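You operate a simulated robot arm through the tools that you are given. There is no shell and no other tool. Be economical: measure what you need, move in short steps, check, and stop when the job is done.

You are at the controls of a simulated two-armed robot. One attempt, no reset.

TASK
Set the belt tension in the green, then prove it with the castle pane.
Fine: belt off while you turn the screw. Jog the pane out till the lamp on the sensor block lights, no more than 5 cm past, then back in till the lamp is just dark. Hands off the belt while it moves; don't drop, knock, squeeze or scratch the glass, or strain the belt. Track screw and sensor block stay as they are.

The check looks at the end state, three seconds after you hand in, the way a careful person would. Anything else that was tipped, shoved, dropped, spilled or broken makes it a failure.

THE ROBOT
Two 7-joint arms with fingered hands on one trunk, on a base that drives. Base frame: it is fixed to the floor where the robot stands at the start and does not move with it; the origin is under the middle of the robot, x ahead of it, y to its left, z up. Readings come in mm, rad, newtons and seconds.
The left shoulder is at the start at [66, 215, 893], the right one opposite. With the tool pointing down near the work surface each hand reaches from about 100 to 640 mm from the robot's upright axis, wherever it stands, measured 20 degrees to its own side. Places, roughly: sensor block [600, 200, 1000]; tension scale [500, 100, 900]; tension screw [500, 0, 800]; track screw [500, -700, 900]; way switch [500, -500, 600]. Payload 3.6 kg a hand.
The tool frame of a hand sits at the grasp point between the pads (the TCP): z along the fingers, y along the line on which they close. The tips reach 22 mm beyond it. The gripper opens to 132 mm. The gripper's body begins 60 mm behind the TCP. The gripper is a hand of 4 fingers: y runs from the thumb to the fingers, the wrist lies at [0, 0, -203] in the tool frame, and closing takes about 1.5 s.
Orientation is that of the tool frame in the base frame, as a unit quaternion [x, y, z, w]. With the fingers straight down and closing along the base's y, the tool's x points along the base's -x, its y along +y and its z along -z.

THE INTERFACE
- The arms move only by the tool send_rows. It takes "left_increments", "right_increments" or both (then of equal length, played together; a hand with none holds still); each is text: rows parted by semicolons, each of 7 numbers parted by spaces: the shift along the tool's x, y, z in units of 25 mm (1.0 is 25 mm), then the turn, a rotation vector about the tool's x, y, z in units of 6 degrees (1.0 is 6 degrees), then the finger opening in mm, from 0 to 132. In form: dx dy dz ax ay az fingers; .... A call has 1 to 20 rows; each row shifts and turns the commanded pose from where the row before left it, along the tool's axes as they then stand. A call with a number of a shift or a turn outside -1 to 1 is refused whole. Each row takes 0.2 s and may step no farther than 50 mm and 0.15 rad from the row before; otherwise, or with a gripper value out of range, the whole call is refused. Where a pose cannot be reached the arm comes as near as it can. A force on the tool above 40 N (or 10 N above the force at the start of the call, whichever is more), or a blocked arm, ends the call early, and 0.2 s more pass. Each finger travels about 108 mm/s and halts on what it meets, pressing with about 23 N; the grip force reading is that of the motor and also rises with nothing between the fingers. The clock runs only during rows and for 0.2 s after the last one: add rows that do not move to give the fingers time. The reply holds the time, the measured pose of the TCP, the force on the tool along the base axes, the opening and the grip force, in the units named above and with some noise, with the torque about the TCP (base axes, N m) and any sound that the robot's microphone picked up, and new pictures: "views" is both (left out), scene, wrist or none (wrist: the cameras of the hands that moved).
- Cameras (640 x 400 px; columns grow to the right, rows downward): "scene" is now at [156.3, -23.6, 863.9]; the picture's right is [-0.28, -0.96, 0.00], its down [0.31, -0.09, -0.95] and it looks along [0.91, -0.27, 0.32] (base axes); focal length 214 px, centre (320, 200). "left" rides on the left gripper at [-53, -53, -84] in its tool frame; the picture's right is [0.71, -0.71, 0.00], its down [0.53, 0.53, -0.67] and it looks along [0.47, 0.47, 0.74] (tool axes); focal length 247 px, centre (320, 200). "right" rides on the right gripper at [53, -53, -84] in its tool frame; the picture's right is [0.71, 0.71, 0.00], its down [-0.53, 0.53, -0.67] and it looks along [-0.47, 0.47, 0.74] (tool axes); focal length 247 px, centre (320, 200). There is no depth. A picture from a camera that has moved, and an enlarged one, comes with that camera's place and axes in the base frame and with its lens.
- raise_lower(by): slides the trunk up (or, below 0, down) by that many mm; the arms and the scene camera ride with it, the base frame stays. It gives what a move gives, with no picture.
- roll_base(legs): drives the robot by 1 to 6 legs, each [ahead, turn to the left] in mm and rad, along the robot's own axes; the way and the turn of a leg run together, so that a leg with both is an arc; at most 1500 mm and 3.142 rad a leg. The arms and the cameras ride along, it lands a little off, and it stops where it bumps. It gives what a move gives, and a new picture of the scene camera.
- grasp_type(shape, hand): the hand has 4 fingers and takes this shape, open, in about a second: jaw (thumb against the fingers, like two jaws); tri (thumb and two fingers); tip (a fingertip pinch); poke (one finger out to press); point (the index stretched); flat (the hand flat); cup (the hand cupped); fist (a fist). The gripper value then closes the fingers along that shape, each until it touches; the sizes above hold for jaw. It gives what a move gives, with no picture.
- head_to(pan, tilt): turns the head with the scene camera to pan (to the left, within 1.047 rad either way) and tilt (down, from -0.506 to 1.204), counted from straight ahead of the robot. It gives what a move gives, and a new picture of the scene camera.
- inspect(camera, box): a new picture of the part [left, top, right, bottom] of that camera's present view, enlarged. The clock stands still meanwhile.
- finish_job(): hands the job in; it is judged then, once.

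Go step by step. Nothing tells you exact positions but the pictures and the camera data: compare them with the known pose of the tool, close in by small moves and look again before you grip or let go. The budget is 120 turns and 260 pictures, counting those below and the enlarged ones. Unless the task says otherwise, let go and move clear before handing in.

The tools are called after "Emit:" as name(argument=value, ...) on one line, values as JSON. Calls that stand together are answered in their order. send_rows: Moves the arms, as the interface text tells. Its arguments: {"type":"object","properties":{"left_increments":{"type":"string"},"right_increments":{"type":"string"},"views":{"type":"string","enum":["both","scene","wrist","none"]}},"required":[]} The other tools are called the same way: raise_lower (by) slides the trunk up or down; grasp_type (shape, hand) gives the hand a shape; roll_base (legs) drives the base; head_to (pan, tilt) turns the head that bears the scene camera; inspect (camera, box) takes an enlarged picture of a part of a camera's view; finish_job () hands the job in.

At the start:

```text
time: 0.0
left_tool_pos: [350.5, -57.0, 1070.1]
left_orientation: [-0.001, 1.0, -0.001, 0.0]
left_contact_force: [0.5, -0.1, -0.9]
left_wrist_torque: [-0.03, 0.03, 0.02]
left_gripper_width: 132.0
left_finger_force: 0.1
left_shape: jaw
right_tool_pos: [350.7, -371.3, 1005.0]
right_orientation: [0.002, 1.0, 0.0, -0.002]
right_contact_force: [0.8, 0.3, 0.2]
right_wrist_torque: [0.0, -0.03, -0.01]
right_gripper_width: 132.0
right_finger_force: 0.1
right_shape: jaw
trunk travel left (down, up): [-175.0, 501.0]
robot x, y, heading: [-1.9, 0.5, -0.002]
head pan, tilt: [-0.288, -0.326]
```

scene: 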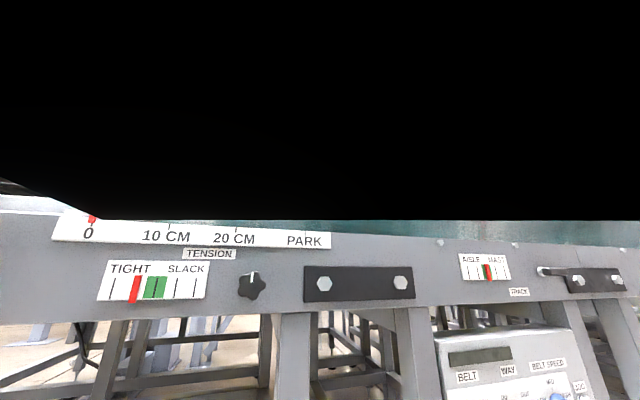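
right: 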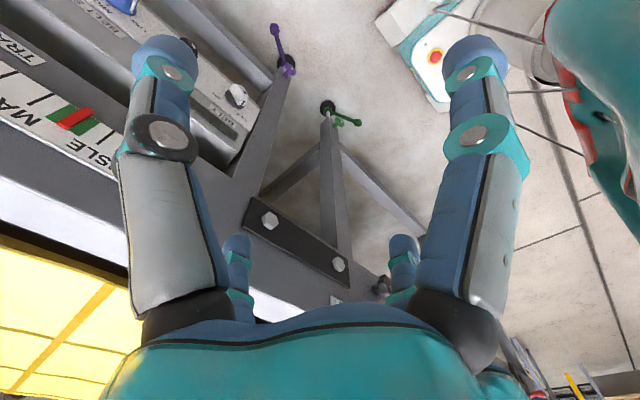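
left: 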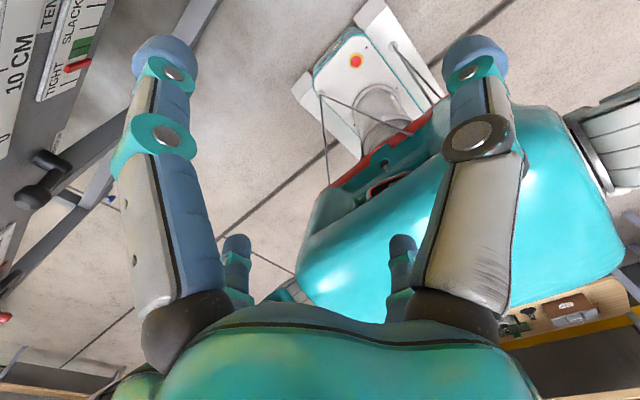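

I see a conveyor front with the tension scale (red needle just on the tight side of the green), a tension knob, a track scale and a control box with belt, way and speed controls. I'll look around first.

Emit:
head_to(pan=0.3, tilt=0.2)

Emit:
head_to(pan=-0.7, tilt=0.4)

```text
time: 1.0
left_tool_pos: [350.2, -56.7, 1069.6]
left_orientation: [0.0, 1.0, 0.001, 0.0]
left_contact_force: [0.0, -0.4, -0.6]
left_wrist_torque: [-0.01, 0.01, 0.01]
left_gripper_width: 131.9
left_finger_force: 0.1
left_shape: jaw
right_tool_pos: [351.6, -369.5, 1004.6]
right_orientation: [0.001, 1.0, 0.0, -0.001]
right_contact_force: [-0.4, -0.6, 0.4]
right_wrist_torque: [-0.03, 0.0, -0.04]
right_gripper_width: 131.8
right_finger_force: 0.0
right_shape: jaw
trunk travel left (down, up): [-175.0, 501.0]
robot x, y, heading: [-2.9, 0.8, 0.001]
head pan, tilt: [0.3, 0.201]
camera scene: at [171.3, 25.8, 818.0], right [0.29, -0.96, 0.0], down [-0.19, -0.06, -0.98], along [0.94, 0.29, -0.2], focal length 214 px, centre (320, 200)
```

scene: 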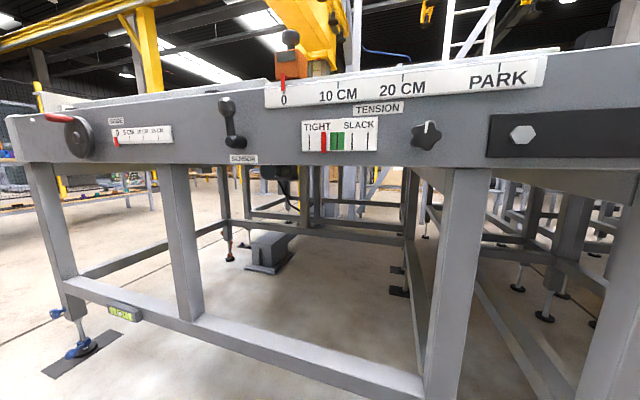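

```text
time: 2.3
left_tool_pos: [350.6, -57.5, 1069.3]
left_orientation: [0.0, 1.0, 0.0, 0.0]
left_contact_force: [0.8, 0.6, 0.2]
left_wrist_torque: [0.03, 0.01, -0.01]
left_gripper_width: 131.8
left_finger_force: 0.0
left_shape: jaw
right_tool_pos: [350.8, -370.8, 1003.6]
right_orientation: [0.001, 1.0, 0.0, -0.001]
right_contact_force: [-0.3, 0.6, 0.9]
right_wrist_torque: [0.03, -0.03, 0.0]
right_gripper_width: 131.9
right_finger_force: 0.0
right_shape: jaw
trunk travel left (down, up): [-175.0, 501.0]
robot x, y, heading: [-3.2, -3.3, 0.003]
head pan, tilt: [-0.7, 0.4]
camera scene: at [153.1, -61.3, 799.4], right [-0.64, -0.77, 0.0], down [-0.3, 0.25, -0.92], along [0.7, -0.59, -0.39], focal length 214 px, centre (320, 200)
```

scene: 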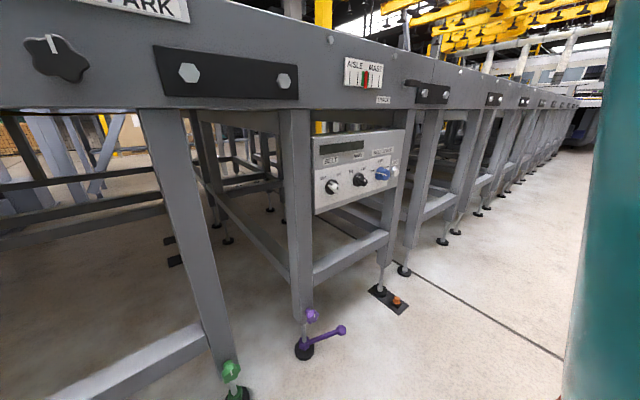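

The panel parts are in view. I'll raise the trunk to see the belt top and the panes.

Emit:
raise_lower(by=480)

Emit:
head_to(pan=0.0, tilt=0.5)

Emit:
head_to(pan=-0.8, tilt=0.4)

Emit:
head_to(pan=0.5, tilt=0.5)

```text
refused: 480 is not a number from -400 to 400
```

```text
time: 3.3
left_tool_pos: [349.4, -57.1, 1068.8]
left_orientation: [0.0, 1.0, 0.0, 0.0]
left_contact_force: [-0.7, -0.3, -0.5]
left_wrist_torque: [0.01, 0.01, -0.01]
left_gripper_width: 131.7
left_finger_force: 0.1
left_shape: jaw
right_tool_pos: [350.2, -370.6, 1006.2]
right_orientation: [0.002, 1.0, 0.0, -0.002]
right_contact_force: [-0.6, -0.5, -0.5]
right_wrist_torque: [-0.04, 0.01, -0.03]
right_gripper_width: 131.8
right_finger_force: 0.1
right_shape: jaw
trunk travel left (down, up): [-175.0, 501.0]
robot x, y, heading: [1.6, -0.8, -0.001]
head pan, tilt: [0.0, 0.499]
camera scene: at [173.2, -1.7, 790.3], right [0.0, -1.0, 0.0], down [-0.48, 0.0, -0.88], along [0.88, 0.0, -0.48], focal length 214 px, centre (320, 200)
```

scene: 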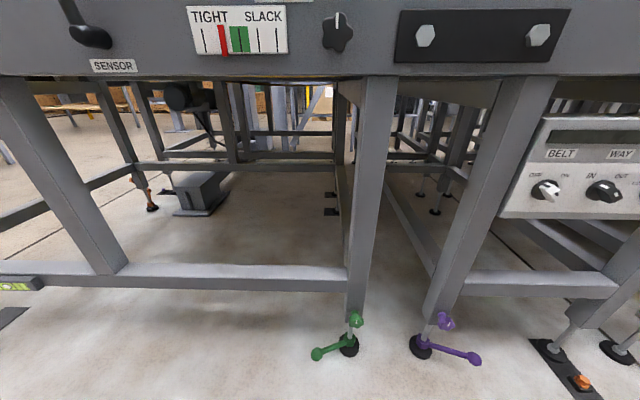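

```text
time: 4.5
left_tool_pos: [350.9, -56.3, 1068.9]
left_orientation: [0.0, 1.0, 0.0, 0.0]
left_contact_force: [1.0, -0.5, 0.6]
left_wrist_torque: [-0.01, 0.01, 0.02]
left_gripper_width: 131.7
left_finger_force: 0.0
left_shape: jaw
right_tool_pos: [349.5, -370.6, 1004.4]
right_orientation: [0.001, 1.0, 0.001, -0.001]
right_contact_force: [0.0, 0.6, -0.4]
right_wrist_torque: [0.02, 0.03, 0.03]
right_gripper_width: 131.9
right_finger_force: 0.1
right_shape: jaw
trunk travel left (down, up): [-175.0, 501.0]
robot x, y, heading: [1.6, -0.0, 0.0]
head pan, tilt: [-0.799, 0.4]
camera scene: at [146.9, -68.0, 799.4], right [-0.72, -0.7, 0.0], down [-0.27, 0.28, -0.92], along [0.64, -0.66, -0.39], focal length 214 px, centre (320, 200)
```

scene: 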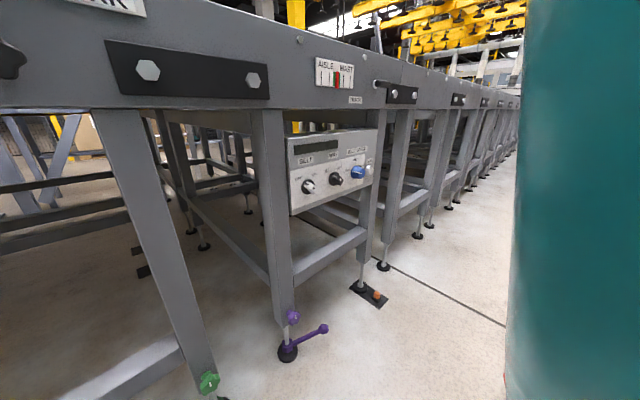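

```text
time: 5.9
left_tool_pos: [350.1, -55.8, 1069.6]
left_orientation: [0.001, 1.0, 0.0, 0.0]
left_contact_force: [1.2, -0.7, 0.2]
left_wrist_torque: [-0.01, -0.01, -0.02]
left_gripper_width: 132.0
left_finger_force: 0.0
left_shape: jaw
right_tool_pos: [350.6, -371.4, 1005.6]
right_orientation: [0.002, 1.0, 0.0, -0.001]
right_contact_force: [0.2, 0.9, -0.1]
right_wrist_torque: [-0.01, -0.02, -0.01]
right_gripper_width: 131.9
right_finger_force: 0.1
right_shape: jaw
trunk travel left (down, up): [-175.0, 501.0]
robot x, y, heading: [1.2, -2.3, -0.001]
head pan, tilt: [0.499, 0.499]
camera scene: at [162.1, 41.8, 790.3], right [0.48, -0.88, 0.0], down [-0.42, -0.23, -0.88], along [0.77, 0.42, -0.48], focal length 214 px, centre (320, 200)
```

scene: 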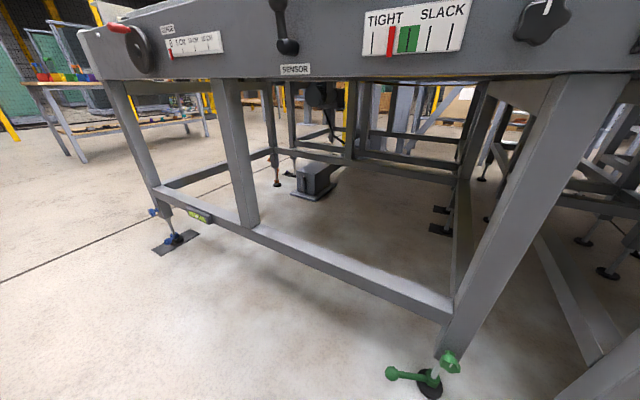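

Emit:
raise_lower(by=400)

Emit:
head_to(pan=0.3, tilt=0.5)

Emit:
head_to(pan=-0.7, tilt=0.4)

```text
time: 9.8
left_tool_pos: [350.0, -56.4, 1468.8]
left_orientation: [0.0, 1.0, 0.0, 0.0]
left_contact_force: [0.9, 0.2, 0.2]
left_wrist_torque: [0.01, 0.01, -0.02]
left_gripper_width: 131.9
left_finger_force: 0.0
left_shape: jaw
right_tool_pos: [350.3, -370.5, 1403.8]
right_orientation: [0.002, 1.0, 0.0, -0.001]
right_contact_force: [-0.3, 0.3, -1.0]
right_wrist_torque: [0.02, 0.01, -0.02]
right_gripper_width: 132.0
right_finger_force: 0.0
right_shape: jaw
trunk travel left (down, up): [-575.0, 101.0]
robot x, y, heading: [0.9, 2.0, -0.0]
head pan, tilt: [0.499, 0.499]
```

```text
time: 10.5
left_tool_pos: [350.8, -57.7, 1469.2]
left_orientation: [0.0, 1.0, 0.0, 0.0]
left_contact_force: [-0.6, 0.5, -0.3]
left_wrist_torque: [-0.02, 0.0, -0.02]
left_gripper_width: 132.0
left_finger_force: 0.1
left_shape: jaw
right_tool_pos: [349.6, -370.7, 1404.9]
right_orientation: [0.002, 1.0, 0.0, 0.0]
right_contact_force: [0.3, 0.2, 0.0]
right_wrist_torque: [0.0, 0.02, 0.0]
right_gripper_width: 132.2
right_finger_force: 0.0
right_shape: jaw
trunk travel left (down, up): [-575.0, 101.0]
robot x, y, heading: [1.4, -0.1, 0.002]
head pan, tilt: [0.3, 0.499]
camera scene: at [163.5, 25.3, 1202.2], right [0.3, -0.96, 0.0], down [-0.46, -0.14, -0.88], along [0.84, 0.26, -0.48], focal length 214 px, centre (320, 200)
```

scene: 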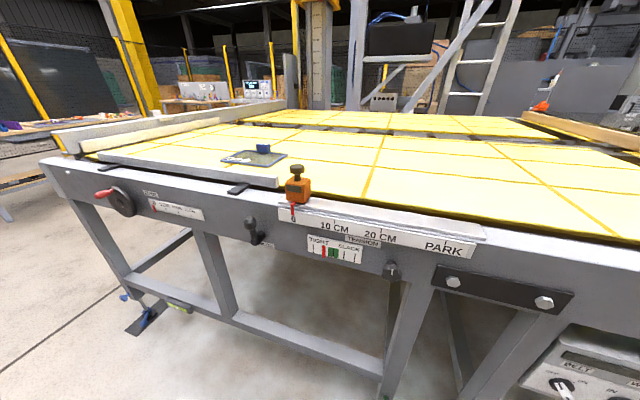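

```text
time: 11.8
left_tool_pos: [350.4, -57.5, 1470.5]
left_orientation: [0.0, 1.0, 0.0, 0.0]
left_contact_force: [-0.1, -0.3, 0.0]
left_wrist_torque: [-0.01, 0.0, -0.01]
left_gripper_width: 132.1
left_finger_force: 0.1
left_shape: jaw
right_tool_pos: [351.1, -369.9, 1404.7]
right_orientation: [0.001, 1.0, 0.0, 0.0]
right_contact_force: [-0.9, 0.1, 0.7]
right_wrist_torque: [0.02, 0.02, -0.01]
right_gripper_width: 132.1
right_finger_force: 0.0
right_shape: jaw
trunk travel left (down, up): [-575.0, 101.0]
robot x, y, heading: [3.0, 0.9, -0.001]
head pan, tilt: [-0.7, 0.4]
camera scene: at [147.6, -61.3, 1211.3], right [-0.64, -0.77, 0.0], down [-0.3, 0.25, -0.92], along [0.7, -0.59, -0.39], focal length 214 px, centre (320, 200)
```

scene: 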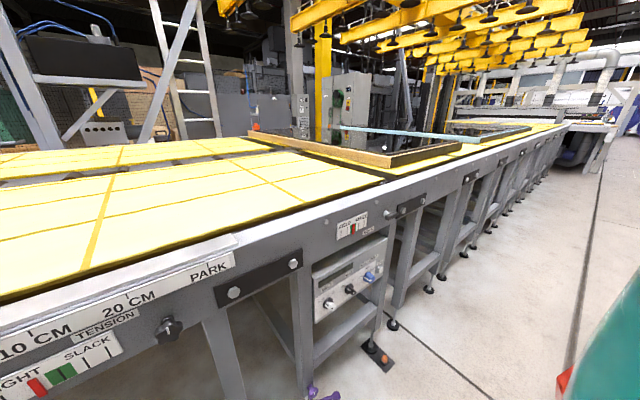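

The belt top is visible, along with a sensor block at "0" and a small pane. I'll look closer at the details.

Emit:
inspect(camera="scene", box=[230, 100, 560, 310])

Emit:
inspect(camera="scene", box=[300, 230, 420, 310])

Emit:
head_to(pan=0.5, tilt=0.5)

Emit:
inspect(camera="scene", box=[80, 80, 480, 330])

Emit:
inspect(camera="scene", box=[280, 120, 440, 220])

```text
1.90 times, centred on (395, 205) of scene
camera zoom: at [147.6, -61.3, 1211.3], right [-0.64, -0.77, 0.0], down [-0.3, 0.25, -0.92], along [0.7, -0.59, -0.39], focal length 408 px, centre (177, 190)
```

zoom: 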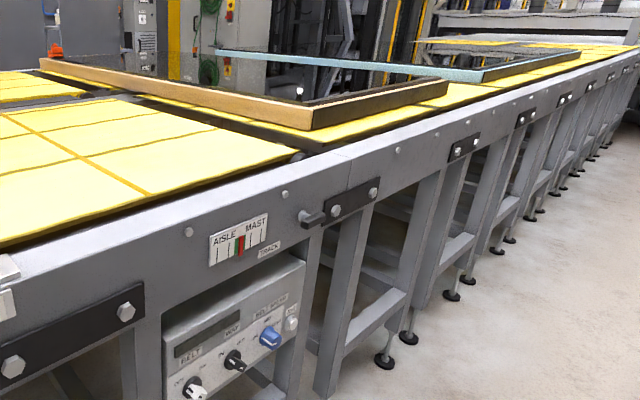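

```text
5.00 times, centred on (360, 270) of scene
camera zoom: at [147.6, -61.3, 1211.3], right [-0.64, -0.77, 0.0], down [-0.3, 0.25, -0.92], along [0.7, -0.59, -0.39], focal length 1072 px, centre (120, -150)
```

zoom: 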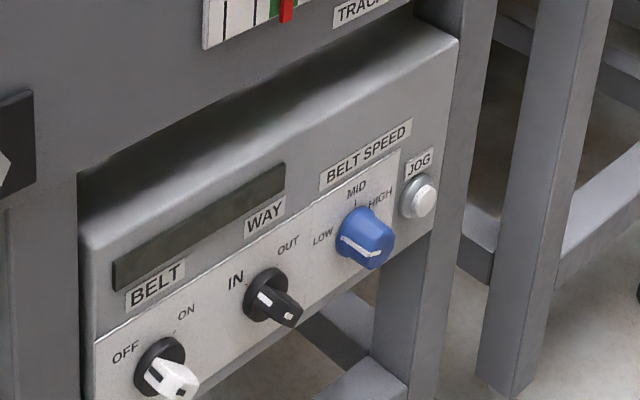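

```text
time: 13.2
left_tool_pos: [351.0, -56.2, 1467.9]
left_orientation: [0.0, 1.0, 0.0, 0.0]
left_contact_force: [-0.7, 0.4, -0.3]
left_wrist_torque: [-0.01, 0.0, 0.01]
left_gripper_width: 131.8
left_finger_force: 0.0
left_shape: jaw
right_tool_pos: [349.1, -370.1, 1404.6]
right_orientation: [0.001, 1.0, 0.0, 0.0]
right_contact_force: [-0.1, 0.1, -0.3]
right_wrist_torque: [-0.02, 0.01, 0.01]
right_gripper_width: 131.8
right_finger_force: 0.1
right_shape: jaw
trunk travel left (down, up): [-575.0, 101.0]
robot x, y, heading: [0.6, 6.1, -0.003]
head pan, tilt: [0.499, 0.499]
camera scene: at [156.6, 41.8, 1202.2], right [0.48, -0.88, 0.0], down [-0.42, -0.23, -0.88], along [0.77, 0.42, -0.48], focal length 214 px, centre (320, 200)
```

scene: 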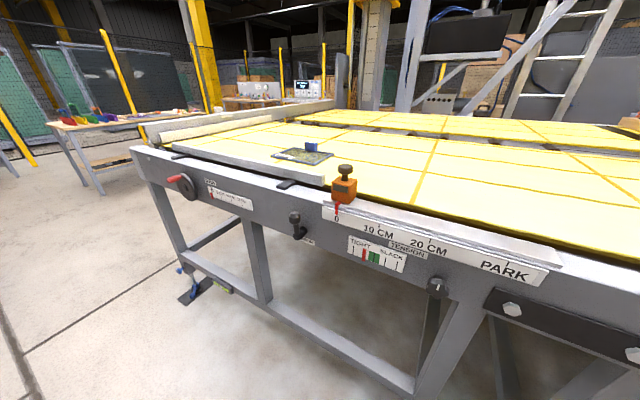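

```text
1.60 times, centred on (280, 205) of scene
camera zoom: at [156.6, 41.8, 1202.2], right [0.48, -0.88, 0.0], down [-0.42, -0.23, -0.88], along [0.77, 0.42, -0.48], focal length 343 px, centre (384, 192)
```

zoom: 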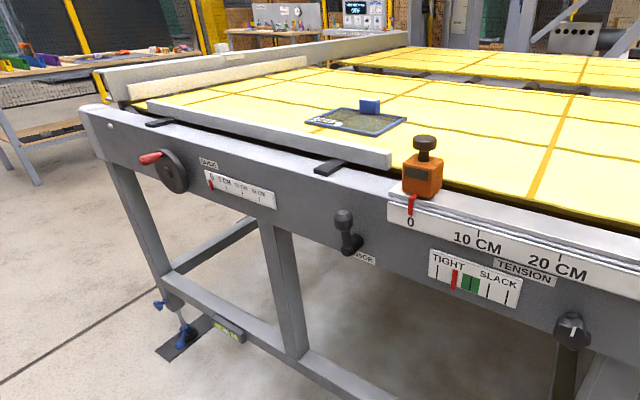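

```text
4.00 times, centred on (360, 170) of scene
camera zoom: at [156.6, 41.8, 1202.2], right [0.48, -0.88, 0.0], down [-0.42, -0.23, -0.88], along [0.77, 0.42, -0.48], focal length 858 px, centre (160, 320)
```

zoom: 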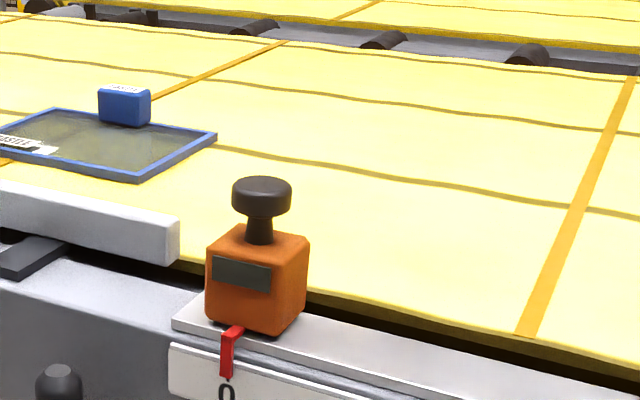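

The castle pane lies about 200 mm upstream of the sensor with a blue thing at its side. I'll zoom in on the pane, lamp, scale and controls.

Emit:
inspect(camera="scene", box=[270, 130, 350, 180])

Emit:
inspect(camera="scene", box=[320, 155, 480, 305])

Emit:
inspect(camera="scene", box=[340, 230, 420, 280])

```text
8.00 times, centred on (310, 155) of scene
camera zoom: at [156.6, 41.8, 1202.2], right [0.48, -0.88, 0.0], down [-0.42, -0.23, -0.88], along [0.77, 0.42, -0.48], focal length 1716 px, centre (400, 560)
```

zoom: 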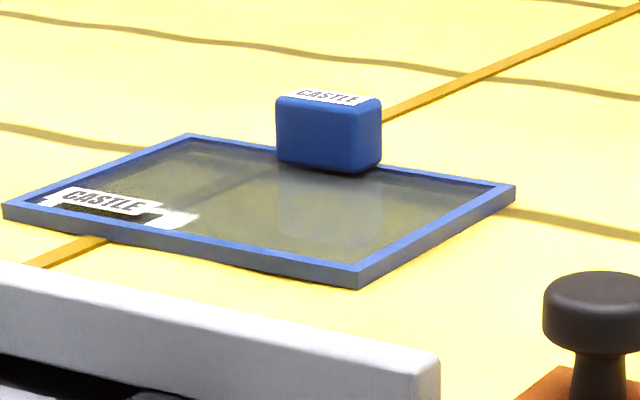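

```text
2.67 times, centred on (400, 230) of scene
camera zoom: at [156.6, 41.8, 1202.2], right [0.48, -0.88, 0.0], down [-0.42, -0.23, -0.88], along [0.77, 0.42, -0.48], focal length 572 px, centre (107, 120)
```

zoom: 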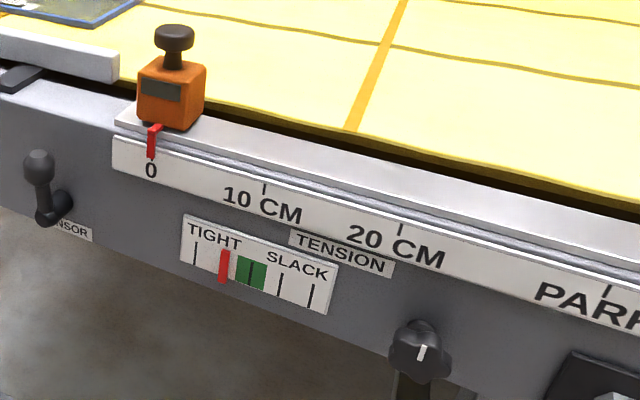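

```text
8.00 times, centred on (380, 255) of scene
camera zoom: at [156.6, 41.8, 1202.2], right [0.48, -0.88, 0.0], down [-0.42, -0.23, -0.88], along [0.77, 0.42, -0.48], focal length 1716 px, centre (-160, -240)
```

zoom: 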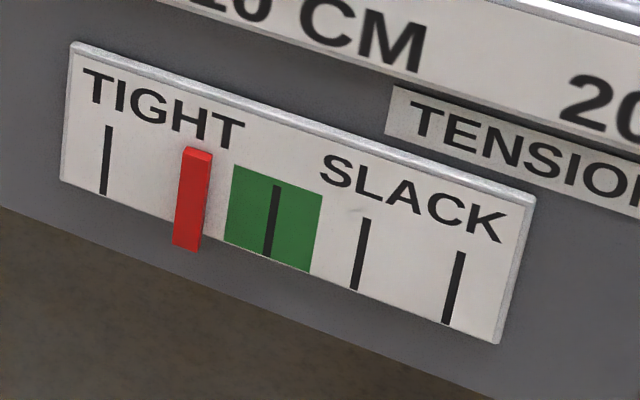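

The needle sits one mark tight of the green centre. Belt is OFF, WAY is IN and speed looks LOW. I'll set the trunk to a middle height, move the left hand aside and turn the right hand to point forward.

Emit:
raise_lower(by=-250)

Emit:
send_rows(left_increments="0 1 0 0 0 0 132;0 1 0 0 0 0 132;0 1 0 0 0 0 132;0 1 0 0 0 0 132;0 1 0 0 0 0 132;0 1 0 0 0 0 132;0 1 0 0 0 0 132;0 1 0 0 0 0 132;0 1 0 0 0 0 132;0 1 0 0 0 0 132;0 0 0 0 0 0 132;0 0 0 0 0 0 132;0 0 0 0 0 0 132;0 0 0 0 0 0 132;0 0 0 0 0 0 132", right_increments="0 0 0 0 -1 0 132;0 0 0 0 -1 0 132;0 0 0 0 -1 0 132;0 0 0 0 -1 0 132;0 0 0 0 -1 0 132;0 0 0 0 -1 0 132;0 0 0 0 -1 0 132;0 0 0 0 -1 0 132;0 0 0 0 -1 0 132;0 0 0 0 -1 0 132;0 0 0 0 -1 0 132;0 0 0 0 -1 0 132;0 0 0 0 -1 0 132;0 0 0 0 -1 0 132;0 0 0 0 -1 0 132", views="none")

Emit:
head_to(pan=0.0, tilt=0.35)

```text
time: 15.7
left_tool_pos: [350.4, -56.9, 1220.1]
left_orientation: [0.0, 1.0, 0.0, 0.0]
left_contact_force: [0.4, -0.5, -0.7]
left_wrist_torque: [0.03, 0.02, 0.03]
left_gripper_width: 132.0
left_finger_force: 0.0
left_shape: jaw
right_tool_pos: [350.2, -370.7, 1154.6]
right_orientation: [0.002, 1.0, -0.001, -0.001]
right_contact_force: [0.5, 0.5, 0.0]
right_wrist_torque: [0.02, -0.01, 0.01]
right_gripper_width: 131.7
right_finger_force: 0.0
right_shape: jaw
trunk travel left (down, up): [-325.0, 351.0]
robot x, y, heading: [2.5, -0.3, -0.002]
head pan, tilt: [0.499, 0.499]
```

```text
time: 18.9
left_tool_pos: [350.9, 194.3, 1220.3]
left_orientation: [0.0, 1.0, -0.001, 0.0]
left_contact_force: [0.3, -0.1, 0.9]
left_wrist_torque: [-0.02, -0.02, -0.01]
left_gripper_width: 132.0
left_finger_force: 0.0
left_shape: jaw
right_tool_pos: [407.1, -403.4, 1212.7]
right_orientation: [0.0, 0.707, 0.0, 0.707]
right_contact_force: [0.0, -1.4, -0.1]
right_wrist_torque: [-0.01, 0.0, 0.02]
right_gripper_width: 132.0
right_finger_force: 0.0
right_shape: jaw
right hand out of reach, approached as far as the arm can: row 11, 12, 13, 14, 15
trunk travel left (down, up): [-325.0, 351.0]
robot x, y, heading: [-1.1, -1.9, -0.006]
head pan, tilt: [0.499, 0.499]
```

```text
time: 19.9
left_tool_pos: [350.3, 194.5, 1219.9]
left_orientation: [-0.001, 1.0, 0.0, 0.0]
left_contact_force: [-0.3, 0.0, -0.4]
left_wrist_torque: [0.02, -0.02, -0.01]
left_gripper_width: 131.6
left_finger_force: 0.2
left_shape: jaw
right_tool_pos: [406.7, -403.6, 1212.2]
right_orientation: [0.001, 0.709, -0.001, 0.706]
right_contact_force: [-0.2, 0.0, 0.4]
right_wrist_torque: [-0.02, 0.0, -0.02]
right_gripper_width: 131.8
right_finger_force: 0.1
right_shape: jaw
trunk travel left (down, up): [-325.0, 351.0]
robot x, y, heading: [-3.9, 0.6, -0.001]
head pan, tilt: [0.0, 0.351]
camera scene: at [171.9, -1.5, 960.7], right [0.0, -1.0, 0.0], down [-0.34, 0.0, -0.94], along [0.94, 0.0, -0.34], focal length 214 px, centre (320, 200)
```

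scene: 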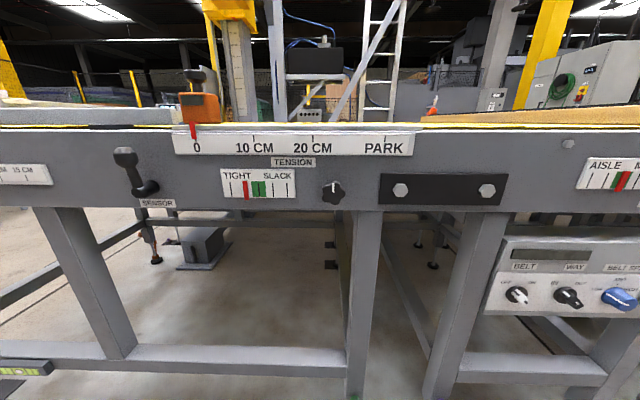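

The right hand is pointing forward. I'll zoom in on the knob to pin it down.

Emit:
inspect(camera="scene", box=[210, 150, 370, 250])

Emit:
inspect(camera="scene", box=[480, 220, 640, 320])

Emit:
send_rows(right_increments="1 0 0 0 0 0 132", views="none")

```text
4.00 times, centred on (290, 200) of scene
camera zoom: at [171.9, -1.5, 960.7], right [0.0, -1.0, 0.0], down [-0.34, 0.0, -0.94], along [0.94, 0.0, -0.34], focal length 858 px, centre (440, 200)
```

zoom: 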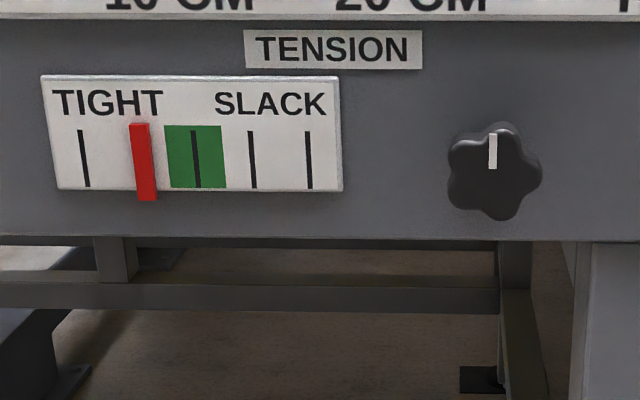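

```text
4.00 times, centred on (560, 270) of scene
camera zoom: at [171.9, -1.5, 960.7], right [0.0, -1.0, 0.0], down [-0.34, 0.0, -0.94], along [0.94, 0.0, -0.34], focal length 858 px, centre (-640, -80)
```

zoom: 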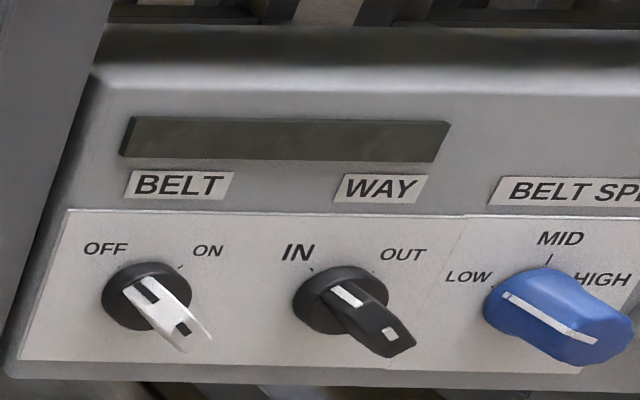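

```text
time: 20.3
left_tool_pos: [350.2, 193.5, 1221.2]
left_orientation: [0.0, 1.0, 0.0, 0.0]
left_contact_force: [-0.4, -0.2, 0.6]
left_wrist_torque: [0.04, -0.01, -0.01]
left_gripper_width: 132.0
left_finger_force: 0.0
left_shape: jaw
right_tool_pos: [414.6, -413.1, 1195.4]
right_orientation: [0.001, 0.708, -0.001, 0.707]
right_contact_force: [0.2, -0.1, 0.6]
right_wrist_torque: [-0.01, 0.03, 0.02]
right_gripper_width: 131.8
right_finger_force: 0.1
right_shape: jaw
right hand out of reach, approached as far as the arm can: row 1
trunk travel left (down, up): [-325.0, 351.0]
robot x, y, heading: [2.2, -2.4, -0.001]
head pan, tilt: [0.0, 0.351]
```

Belt is OFF, WAY is IN and speed is LOW. I'll bring the right hand in front of the tension knob, about 80 mm short.

Emit:
send_rows(right_increments="0.7 0 0.9 0 0 0 132;0.7 0 0.9 0 0 0 132;0.7 0.9 0.6 0 0 0 120;0.7 0.9 0.6 0 0 0 110;0.7 0.9 0.6 0 0 0 100;0.7 0.9 0 0 0 0 90;0.7 0.9 0 0 0 0 90;0.7 0.9 0 0 0 0 90;0.7 0.9 0 0 0 0 90;0.7 0.9 0 0 0 0 90;0.7 0.9 0 0 0 0 90;0.7 0.9 0 0 0 0 90;0.7 0.9 0 0 0 0 90;0.7 0.9 0 0 0 0 90;0.7 0.9 0 0 0 0 90;0.7 0.9 0 0 0 0 90;0 0 0 0 0 0 90")

```text
time: 23.9
left_tool_pos: [351.0, 194.1, 1219.8]
left_orientation: [0.0, 1.0, 0.0, 0.0]
left_contact_force: [0.4, -0.5, -0.1]
left_wrist_torque: [0.01, 0.01, 0.0]
left_gripper_width: 131.6
left_finger_force: 0.1
left_shape: jaw
right_tool_pos: [458.2, -384.2, 1133.1]
right_orientation: [0.001, 0.709, -0.001, 0.705]
right_contact_force: [0.1, -0.6, -0.6]
right_wrist_torque: [0.0, 0.01, 0.0]
right_gripper_width: 90.7
right_finger_force: 0.3
right_shape: jaw
right hand out of reach, approached as far as the arm can: row 3, 4, 5, 6, 7, 8, 9, 10, 11, 12, 13, 14, 15, 16
trunk travel left (down, up): [-325.0, 351.0]
robot x, y, heading: [-2.3, 3.4, 0.001]
head pan, tilt: [0.0, 0.351]
camera scene: at [171.9, -1.6, 960.7], right [0.0, -1.0, 0.0], down [-0.34, 0.0, -0.94], along [0.94, 0.0, -0.34], focal length 214 px, centre (320, 200)
camera right: at [374.5, -436.4, 1079.4], right [0.0, 0.71, -0.71], down [-0.66, 0.53, 0.53], along [0.75, 0.47, 0.47], focal length 247 px, centre (320, 200)
```

scene: 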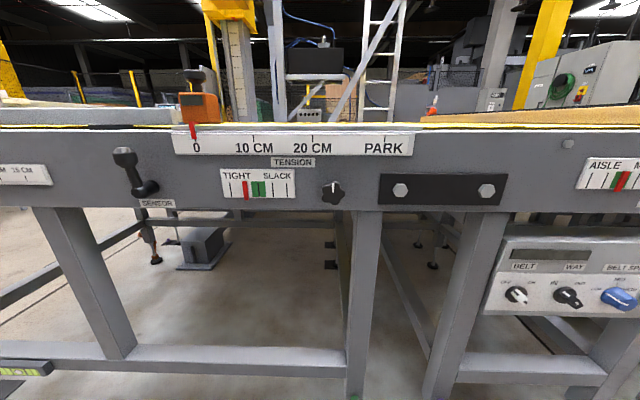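
right: 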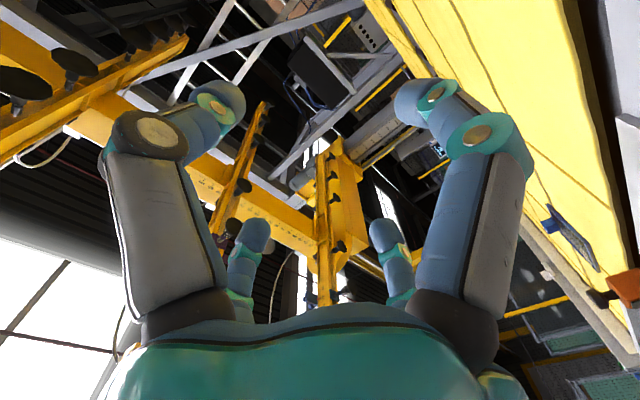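

The right arm seems too folded to get there. I'll back out of the target and then back the base off to give it room.

Emit:
send_rows(right_increments="0 -1 0 0 0 0 90;0 -1 0 0 0 0 90;0 -1 0 0 0 0 90;0 -1 0 0 0 0 90;0 -1 0 0 0 0 90;0 -1 0 0 0 0 90;0 -1 0 0 0 0 90;0 -1 0 0 0 0 90;0 -1 0 0 0 0 90;0 -1 0 0 0 0 90;0 0 0 0 0 0 90;0 0 0 0 0 0 90;0 0 0 0 0 0 90", views="none")

```text
time: 26.7
left_tool_pos: [348.6, 194.8, 1220.1]
left_orientation: [0.0, 1.0, 0.0, 0.0]
left_contact_force: [0.4, -0.8, 0.5]
left_wrist_torque: [0.01, -0.08, -0.02]
left_gripper_width: 132.1
left_finger_force: 0.1
left_shape: jaw
right_tool_pos: [460.3, -632.6, 1131.7]
right_orientation: [0.001, 0.707, -0.001, 0.707]
right_contact_force: [-0.1, 0.8, 0.6]
right_wrist_torque: [-0.01, -0.03, 0.02]
right_gripper_width: 90.2
right_finger_force: 0.1
right_shape: jaw
trunk travel left (down, up): [-325.0, 351.0]
robot x, y, heading: [-1.4, -1.1, -0.003]
head pan, tilt: [0.0, 0.351]
```

Each call starts from the measured pose. I'll lower here first, then move sideways.

Emit:
send_rows(right_increments="1 0.5 0 0 0 0 90;1 0.5 0 0 0 0 90;1 0.5 0 0 0 0 90;1 0.5 0 0 0 0 90;1 0.5 0 0 0 0 90;1 0.5 0 0 0 0 90;1 0.5 0 0 0 0 90;1 0.5 0 0 0 0 90;1 0.5 0 0 0 0 90;1 0.5 0 0 0 0 90;0.5 0 0 0 0 0 90;0 0 0 0 0 0 90", views="none")

```text
time: 29.3
left_tool_pos: [348.8, 194.3, 1220.8]
left_orientation: [0.0, 1.0, 0.001, 0.0]
left_contact_force: [-0.4, -0.4, -0.9]
left_wrist_torque: [0.02, -0.03, -0.01]
left_gripper_width: 131.8
left_finger_force: 0.1
left_shape: jaw
right_tool_pos: [459.5, -510.8, 868.9]
right_orientation: [0.002, 0.707, -0.001, 0.707]
right_contact_force: [-0.7, -0.3, 0.1]
right_wrist_torque: [0.03, 0.01, 0.0]
right_gripper_width: 90.4
right_finger_force: 0.1
right_shape: jaw
trunk travel left (down, up): [-325.0, 351.0]
robot x, y, heading: [-4.7, 3.9, 0.0]
head pan, tilt: [0.0, 0.351]
```

That worked. I'll go sideways toward the knob.

Emit:
send_rows(right_increments="0.2 1 0 0 0 0 90;0.2 1 0 0 0 0 90;0.2 1 0 0 0 0 90;0.2 1 0 0 0 0 90;0 1 0 0 0 0 90;0 1 0 0 0 0 90;0 1 0 0 0 0 90;0 1 0 0 0 0 90;0 1 0 0 0 0 90;0 1 0 0 0 0 90;0 1 0 0 0 0 90;0 1 0 0 0 0 90;0 1 0 0 0 0 90;0 1 0 0 0 0 90;0 0 0 0 0 0 90", views="scene")

```text
time: 32.5
left_tool_pos: [349.6, 194.1, 1220.5]
left_orientation: [0.0, 1.0, 0.0, 0.0]
left_contact_force: [-0.5, -0.6, 0.3]
left_wrist_torque: [-0.04, 0.0, -0.02]
left_gripper_width: 131.9
left_finger_force: 0.1
left_shape: jaw
right_tool_pos: [462.2, -159.6, 850.2]
right_orientation: [0.001, 0.707, -0.001, 0.707]
right_contact_force: [1.0, -0.3, -0.4]
right_wrist_torque: [0.02, -0.01, -0.02]
right_gripper_width: 90.2
right_finger_force: 0.1
right_shape: jaw
trunk travel left (down, up): [-325.0, 351.0]
robot x, y, heading: [-0.6, 0.6, -0.001]
head pan, tilt: [0.0, 0.351]
camera scene: at [171.9, -1.6, 960.7], right [0.0, -1.0, 0.0], down [-0.34, 0.0, -0.94], along [0.94, 0.0, -0.34], focal length 214 px, centre (320, 200)
```

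scene: 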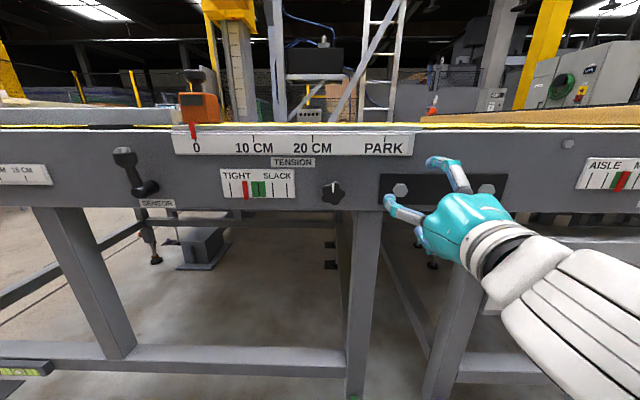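

The hand is at knob height. I'll continue to the front of the knob.

Emit:
send_rows(right_increments="0 1 0 0 0 0 90;0 1 0 0 0 0 90;0 1 0 0 0 0 90;0 1 0 0 0 0 90;0 1 0 0 0 0 90;0 0.4 0 0 0 0 90;0 0 0 0 0 0 90")

Emit:
inspect(camera="scene", box=[210, 140, 410, 265])

```text
time: 34.1
left_tool_pos: [349.9, 194.6, 1220.1]
left_orientation: [0.0, 1.0, 0.0, 0.0]
left_contact_force: [0.7, 0.4, -0.1]
left_wrist_torque: [0.01, 0.02, -0.01]
left_gripper_width: 132.0
left_finger_force: 0.1
left_shape: jaw
right_tool_pos: [461.0, -23.3, 850.5]
right_orientation: [0.001, 0.708, -0.001, 0.706]
right_contact_force: [-0.5, 0.4, 0.5]
right_wrist_torque: [0.01, 0.01, -0.02]
right_gripper_width: 90.5
right_finger_force: 0.0
right_shape: jaw
trunk travel left (down, up): [-325.0, 351.0]
robot x, y, heading: [-0.7, 2.4, 0.003]
head pan, tilt: [0.0, 0.351]
camera scene: at [172.0, -1.6, 960.7], right [0.0, -1.0, 0.0], down [-0.34, 0.0, -0.94], along [0.94, 0.0, -0.34], focal length 214 px, centre (320, 200)
camera right: at [377.5, -77.0, 796.1], right [0.0, 0.71, -0.71], down [-0.67, 0.53, 0.53], along [0.75, 0.47, 0.47], focal length 247 px, centre (320, 200)
```

scene: 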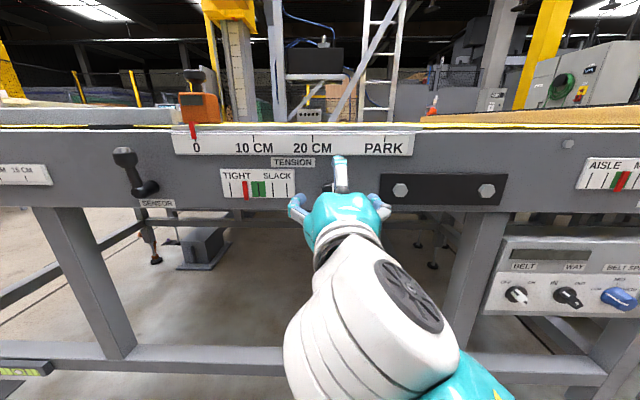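
right: 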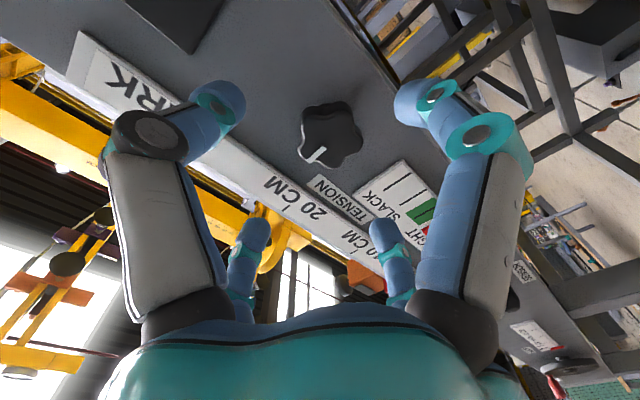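

```text
3.20 times, centred on (310, 202) of scene
camera zoom: at [172.0, -1.6, 960.7], right [0.0, -1.0, 0.0], down [-0.34, 0.0, -0.94], along [0.94, 0.0, -0.34], focal length 686 px, centre (352, 192)
```

zoom: 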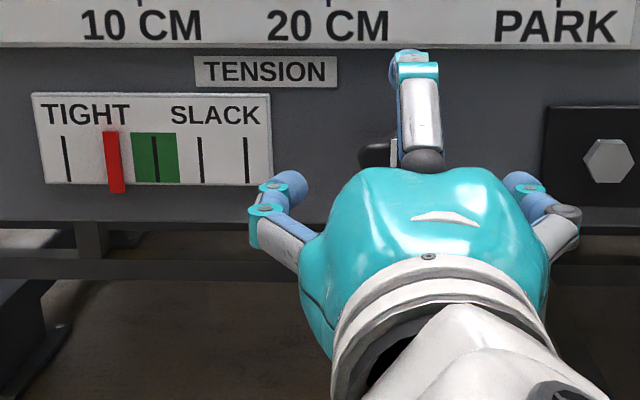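

The knob is centred between the fingers. I'll advance 40 mm, with a slight drop, and look again.

Emit:
send_rows(right_increments="0.1 0 0.8 0 0 0 90;0.1 0 0.8 0 0 0 90;0 0 0 0 0 0 90", views="wrist")

Emit:
inspect(camera="scene", box=[210, 140, 410, 265])

```text
time: 34.9
left_tool_pos: [349.9, 194.1, 1220.0]
left_orientation: [0.0, 1.0, 0.0, 0.0]
left_contact_force: [-0.2, 0.9, -0.8]
left_wrist_torque: [-0.01, 0.01, 0.0]
left_gripper_width: 132.0
left_finger_force: 0.1
left_shape: jaw
right_tool_pos: [498.9, -26.4, 840.2]
right_orientation: [-0.001, 0.709, -0.004, 0.706]
right_contact_force: [-0.1, -0.5, 0.1]
right_wrist_torque: [0.0, 0.0, -0.01]
right_gripper_width: 90.5
right_finger_force: 0.0
right_shape: jaw
trunk travel left (down, up): [-325.0, 351.0]
robot x, y, heading: [2.2, 1.7, 0.003]
head pan, tilt: [0.0, 0.351]
camera right: at [416.2, -77.8, 787.7], right [0.0, 0.7, -0.71], down [-0.66, 0.53, 0.53], along [0.75, 0.47, 0.47], focal length 247 px, centre (320, 200)
```

right: 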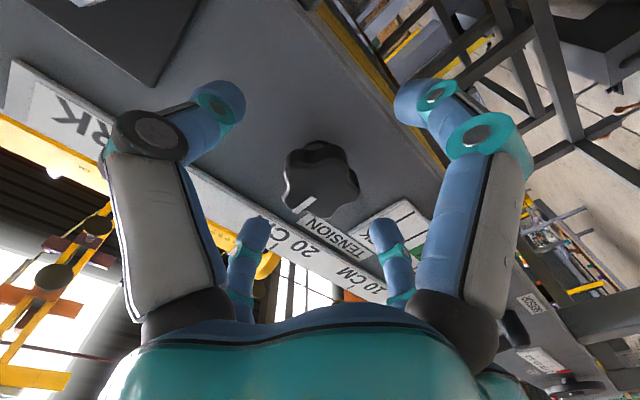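

```text
3.20 times, centred on (310, 202) of scene
camera zoom: at [171.9, -1.5, 960.7], right [0.0, -1.0, 0.0], down [-0.34, 0.0, -0.94], along [0.94, 0.0, -0.34], focal length 686 px, centre (352, 192)
```

zoom: 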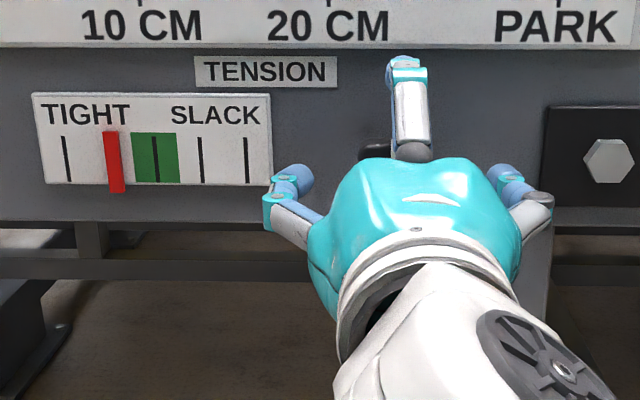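

The knob is nearly on axis. I'll correct slightly up and left and advance 14 mm more.

Emit:
send_rows(right_increments="-0.2 0.12 0.3 0 0 0 80;0 0 0.3 0 0 0 75;0 0 0 0 0 0 75", views="wrist")

Emit:
inspect(camera="right", box=[180, 50, 460, 225])

```text
time: 35.7
left_tool_pos: [351.0, 193.5, 1219.8]
left_orientation: [0.0, 1.0, 0.0, 0.0]
left_contact_force: [0.4, 0.2, 0.5]
left_wrist_torque: [0.02, 0.01, 0.02]
left_gripper_width: 131.8
left_finger_force: 0.1
left_shape: jaw
right_tool_pos: [514.2, -31.3, 834.7]
right_orientation: [-0.006, 0.712, -0.013, 0.702]
right_contact_force: [0.4, 0.2, 0.4]
right_wrist_torque: [0.02, -0.02, 0.03]
right_gripper_width: 75.3
right_finger_force: 0.1
right_shape: jaw
trunk travel left (down, up): [-325.0, 351.0]
robot x, y, heading: [3.0, -2.2, -0.004]
head pan, tilt: [0.0, 0.351]
camera right: at [429.6, -84.1, 784.2], right [0.0, 0.69, -0.73], down [-0.65, 0.55, 0.52], along [0.76, 0.48, 0.45], focal length 247 px, centre (320, 200)
```

right: 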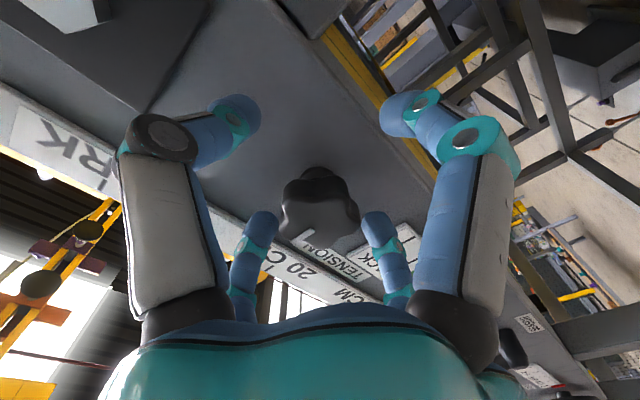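

```text
2.29 times, centred on (320, 138) of right
camera zoom: at [429.6, -84.1, 784.2], right [0.0, 0.69, -0.73], down [-0.65, 0.55, 0.52], along [0.76, 0.48, 0.45], focal length 564 px, centre (320, 343)
```

zoom: 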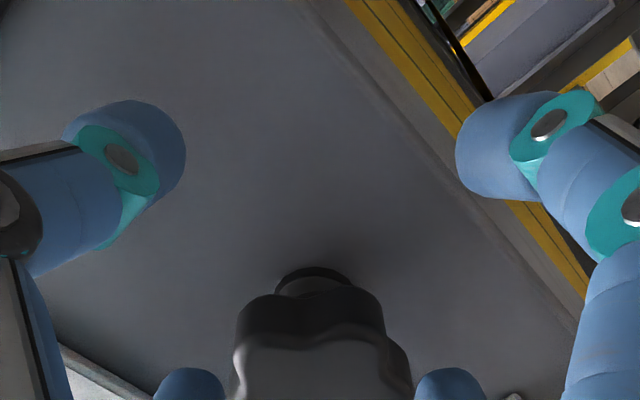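

The hand drifted about 10 mm low and right and tilted a little. I'll correct the position and tilt in small steps.

Emit:
send_rows(right_increments="0 0 -0.4 0 0 0 80;-0.2 0.2 0 -0.05 -0.06 0.13 80;-0.2 0.2 0 -0.05 -0.06 0.13 80;0 0 0 0 0 0 80", views="wrist")

```text
time: 36.7
left_tool_pos: [351.3, 194.0, 1220.9]
left_orientation: [0.0, 1.0, 0.0, -0.001]
left_contact_force: [-0.4, -0.7, 0.3]
left_wrist_torque: [0.03, 0.04, -0.01]
left_gripper_width: 131.8
left_finger_force: 0.0
left_shape: jaw
right_tool_pos: [510.0, -27.0, 849.3]
right_orientation: [-0.008, 0.7, -0.012, 0.714]
right_contact_force: [-0.3, 0.6, -0.6]
right_wrist_torque: [-0.01, 0.0, 0.03]
right_gripper_width: 79.3
right_finger_force: 0.0
right_shape: jaw
trunk travel left (down, up): [-325.0, 351.0]
robot x, y, heading: [-3.1, -2.1, -0.003]
head pan, tilt: [0.0, 0.351]
camera right: at [427.3, -81.4, 795.0], right [0.02, 0.69, -0.73], down [-0.68, 0.54, 0.5], along [0.74, 0.48, 0.47], focal length 247 px, centre (320, 200)
```

right: 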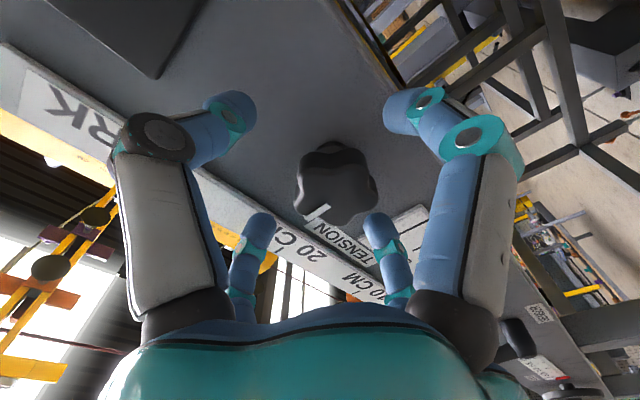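

Tracking is loose with the arm this folded. I'll back the base off 130 mm for a better posture.

Emit:
roll_base(legs=[[-130, 0]])

```text
time: 38.0
left_tool_pos: [218.5, 194.6, 1220.6]
left_orientation: [0.0, 1.0, 0.0, 0.001]
left_contact_force: [0.3, 0.1, 0.2]
left_wrist_torque: [-0.03, -0.04, 0.05]
left_gripper_width: 131.9
left_finger_force: 0.0
left_shape: jaw
right_tool_pos: [377.4, -26.3, 847.1]
right_orientation: [-0.009, 0.701, -0.011, 0.713]
right_contact_force: [-0.7, 0.0, -0.4]
right_wrist_torque: [-0.01, 0.07, -0.01]
right_gripper_width: 79.3
right_finger_force: 0.1
right_shape: jaw
trunk travel left (down, up): [-325.0, 351.0]
robot x, y, heading: [-132.3, -1.5, -0.003]
head pan, tilt: [0.0, 0.351]
camera scene: at [41.1, -1.6, 961.0], right [0.0, -1.0, 0.0], down [-0.34, 0.0, -0.94], along [0.94, 0.0, -0.34], focal length 214 px, centre (320, 200)
```

scene: 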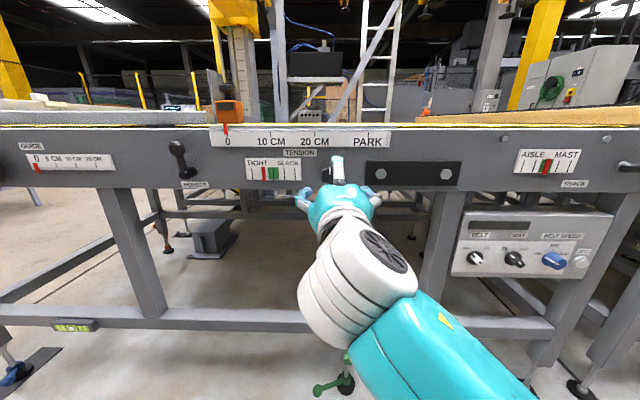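

Now I'll straighten the hand and advance to 45 mm short of the knob.

Emit:
send_rows(right_increments="0 0.1 0 -0.03 0.16 0.27 80;0 0.1 1 0 0 0 80;0 0 1 0 0 0 80;0 0 1 0 0 0 80;0 0 0.9 0 0 0 80;0 0 0 0 0 0 80;0 0 0 0 0 0 80", views="wrist")

```text
time: 39.8
left_tool_pos: [219.7, 195.0, 1221.0]
left_orientation: [-0.001, 1.0, 0.0, 0.0]
left_contact_force: [-0.1, 0.5, -0.1]
left_wrist_torque: [-0.03, 0.01, -0.03]
left_gripper_width: 131.7
left_finger_force: 0.0
left_shape: jaw
right_tool_pos: [484.6, -51.0, 835.0]
right_orientation: [-0.012, 0.705, -0.031, 0.708]
right_contact_force: [0.5, 0.2, -0.6]
right_wrist_torque: [0.0, -0.04, 0.03]
right_gripper_width: 79.6
right_finger_force: 0.0
right_shape: jaw
trunk travel left (down, up): [-325.0, 351.0]
robot x, y, heading: [-130.0, -2.2, 0.001]
head pan, tilt: [0.0, 0.351]
stopped in row 7 (right hand): the arm was blocked; the commanded pose is now the measured one
camera right: at [400.1, -104.6, 784.5], right [0.02, 0.66, -0.75], down [-0.65, 0.58, 0.49], along [0.76, 0.48, 0.45], focal length 247 px, centre (320, 200)
```

right: 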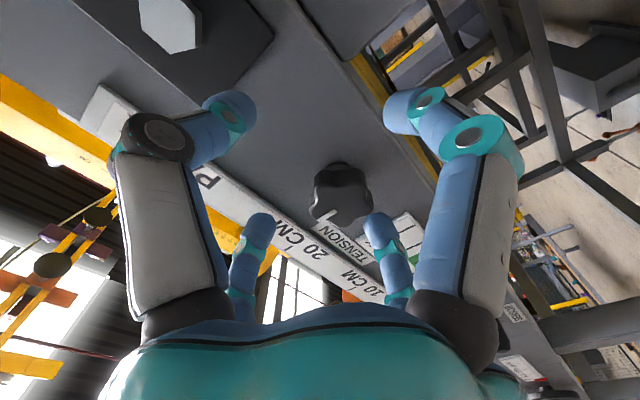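

The arm reports being blocked by something. I'll look at the elbow.

Emit:
head_to(pan=-0.5, tilt=0.9)

```text
time: 40.7
left_tool_pos: [220.5, 193.4, 1221.0]
left_orientation: [0.0, 1.0, 0.0, 0.0]
left_contact_force: [0.2, -0.8, 0.1]
left_wrist_torque: [0.01, 0.01, 0.0]
left_gripper_width: 132.0
left_finger_force: 0.1
left_shape: jaw
right_tool_pos: [484.5, -50.2, 835.5]
right_orientation: [-0.013, 0.705, -0.033, 0.708]
right_contact_force: [0.0, -0.3, -0.2]
right_wrist_torque: [0.01, 0.02, 0.01]
right_gripper_width: 79.7
right_finger_force: 0.0
right_shape: jaw
trunk travel left (down, up): [-325.0, 351.0]
robot x, y, heading: [-132.1, 0.4, -0.0]
head pan, tilt: [-0.499, 0.901]
camera scene: at [15.6, -37.7, 913.2], right [-0.48, -0.88, 0.0], down [-0.69, 0.37, -0.62], along [0.55, -0.3, -0.78], focal length 214 px, centre (320, 200)
```

scene: 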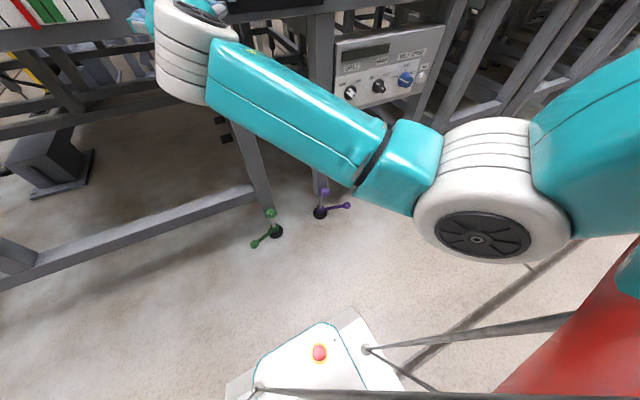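

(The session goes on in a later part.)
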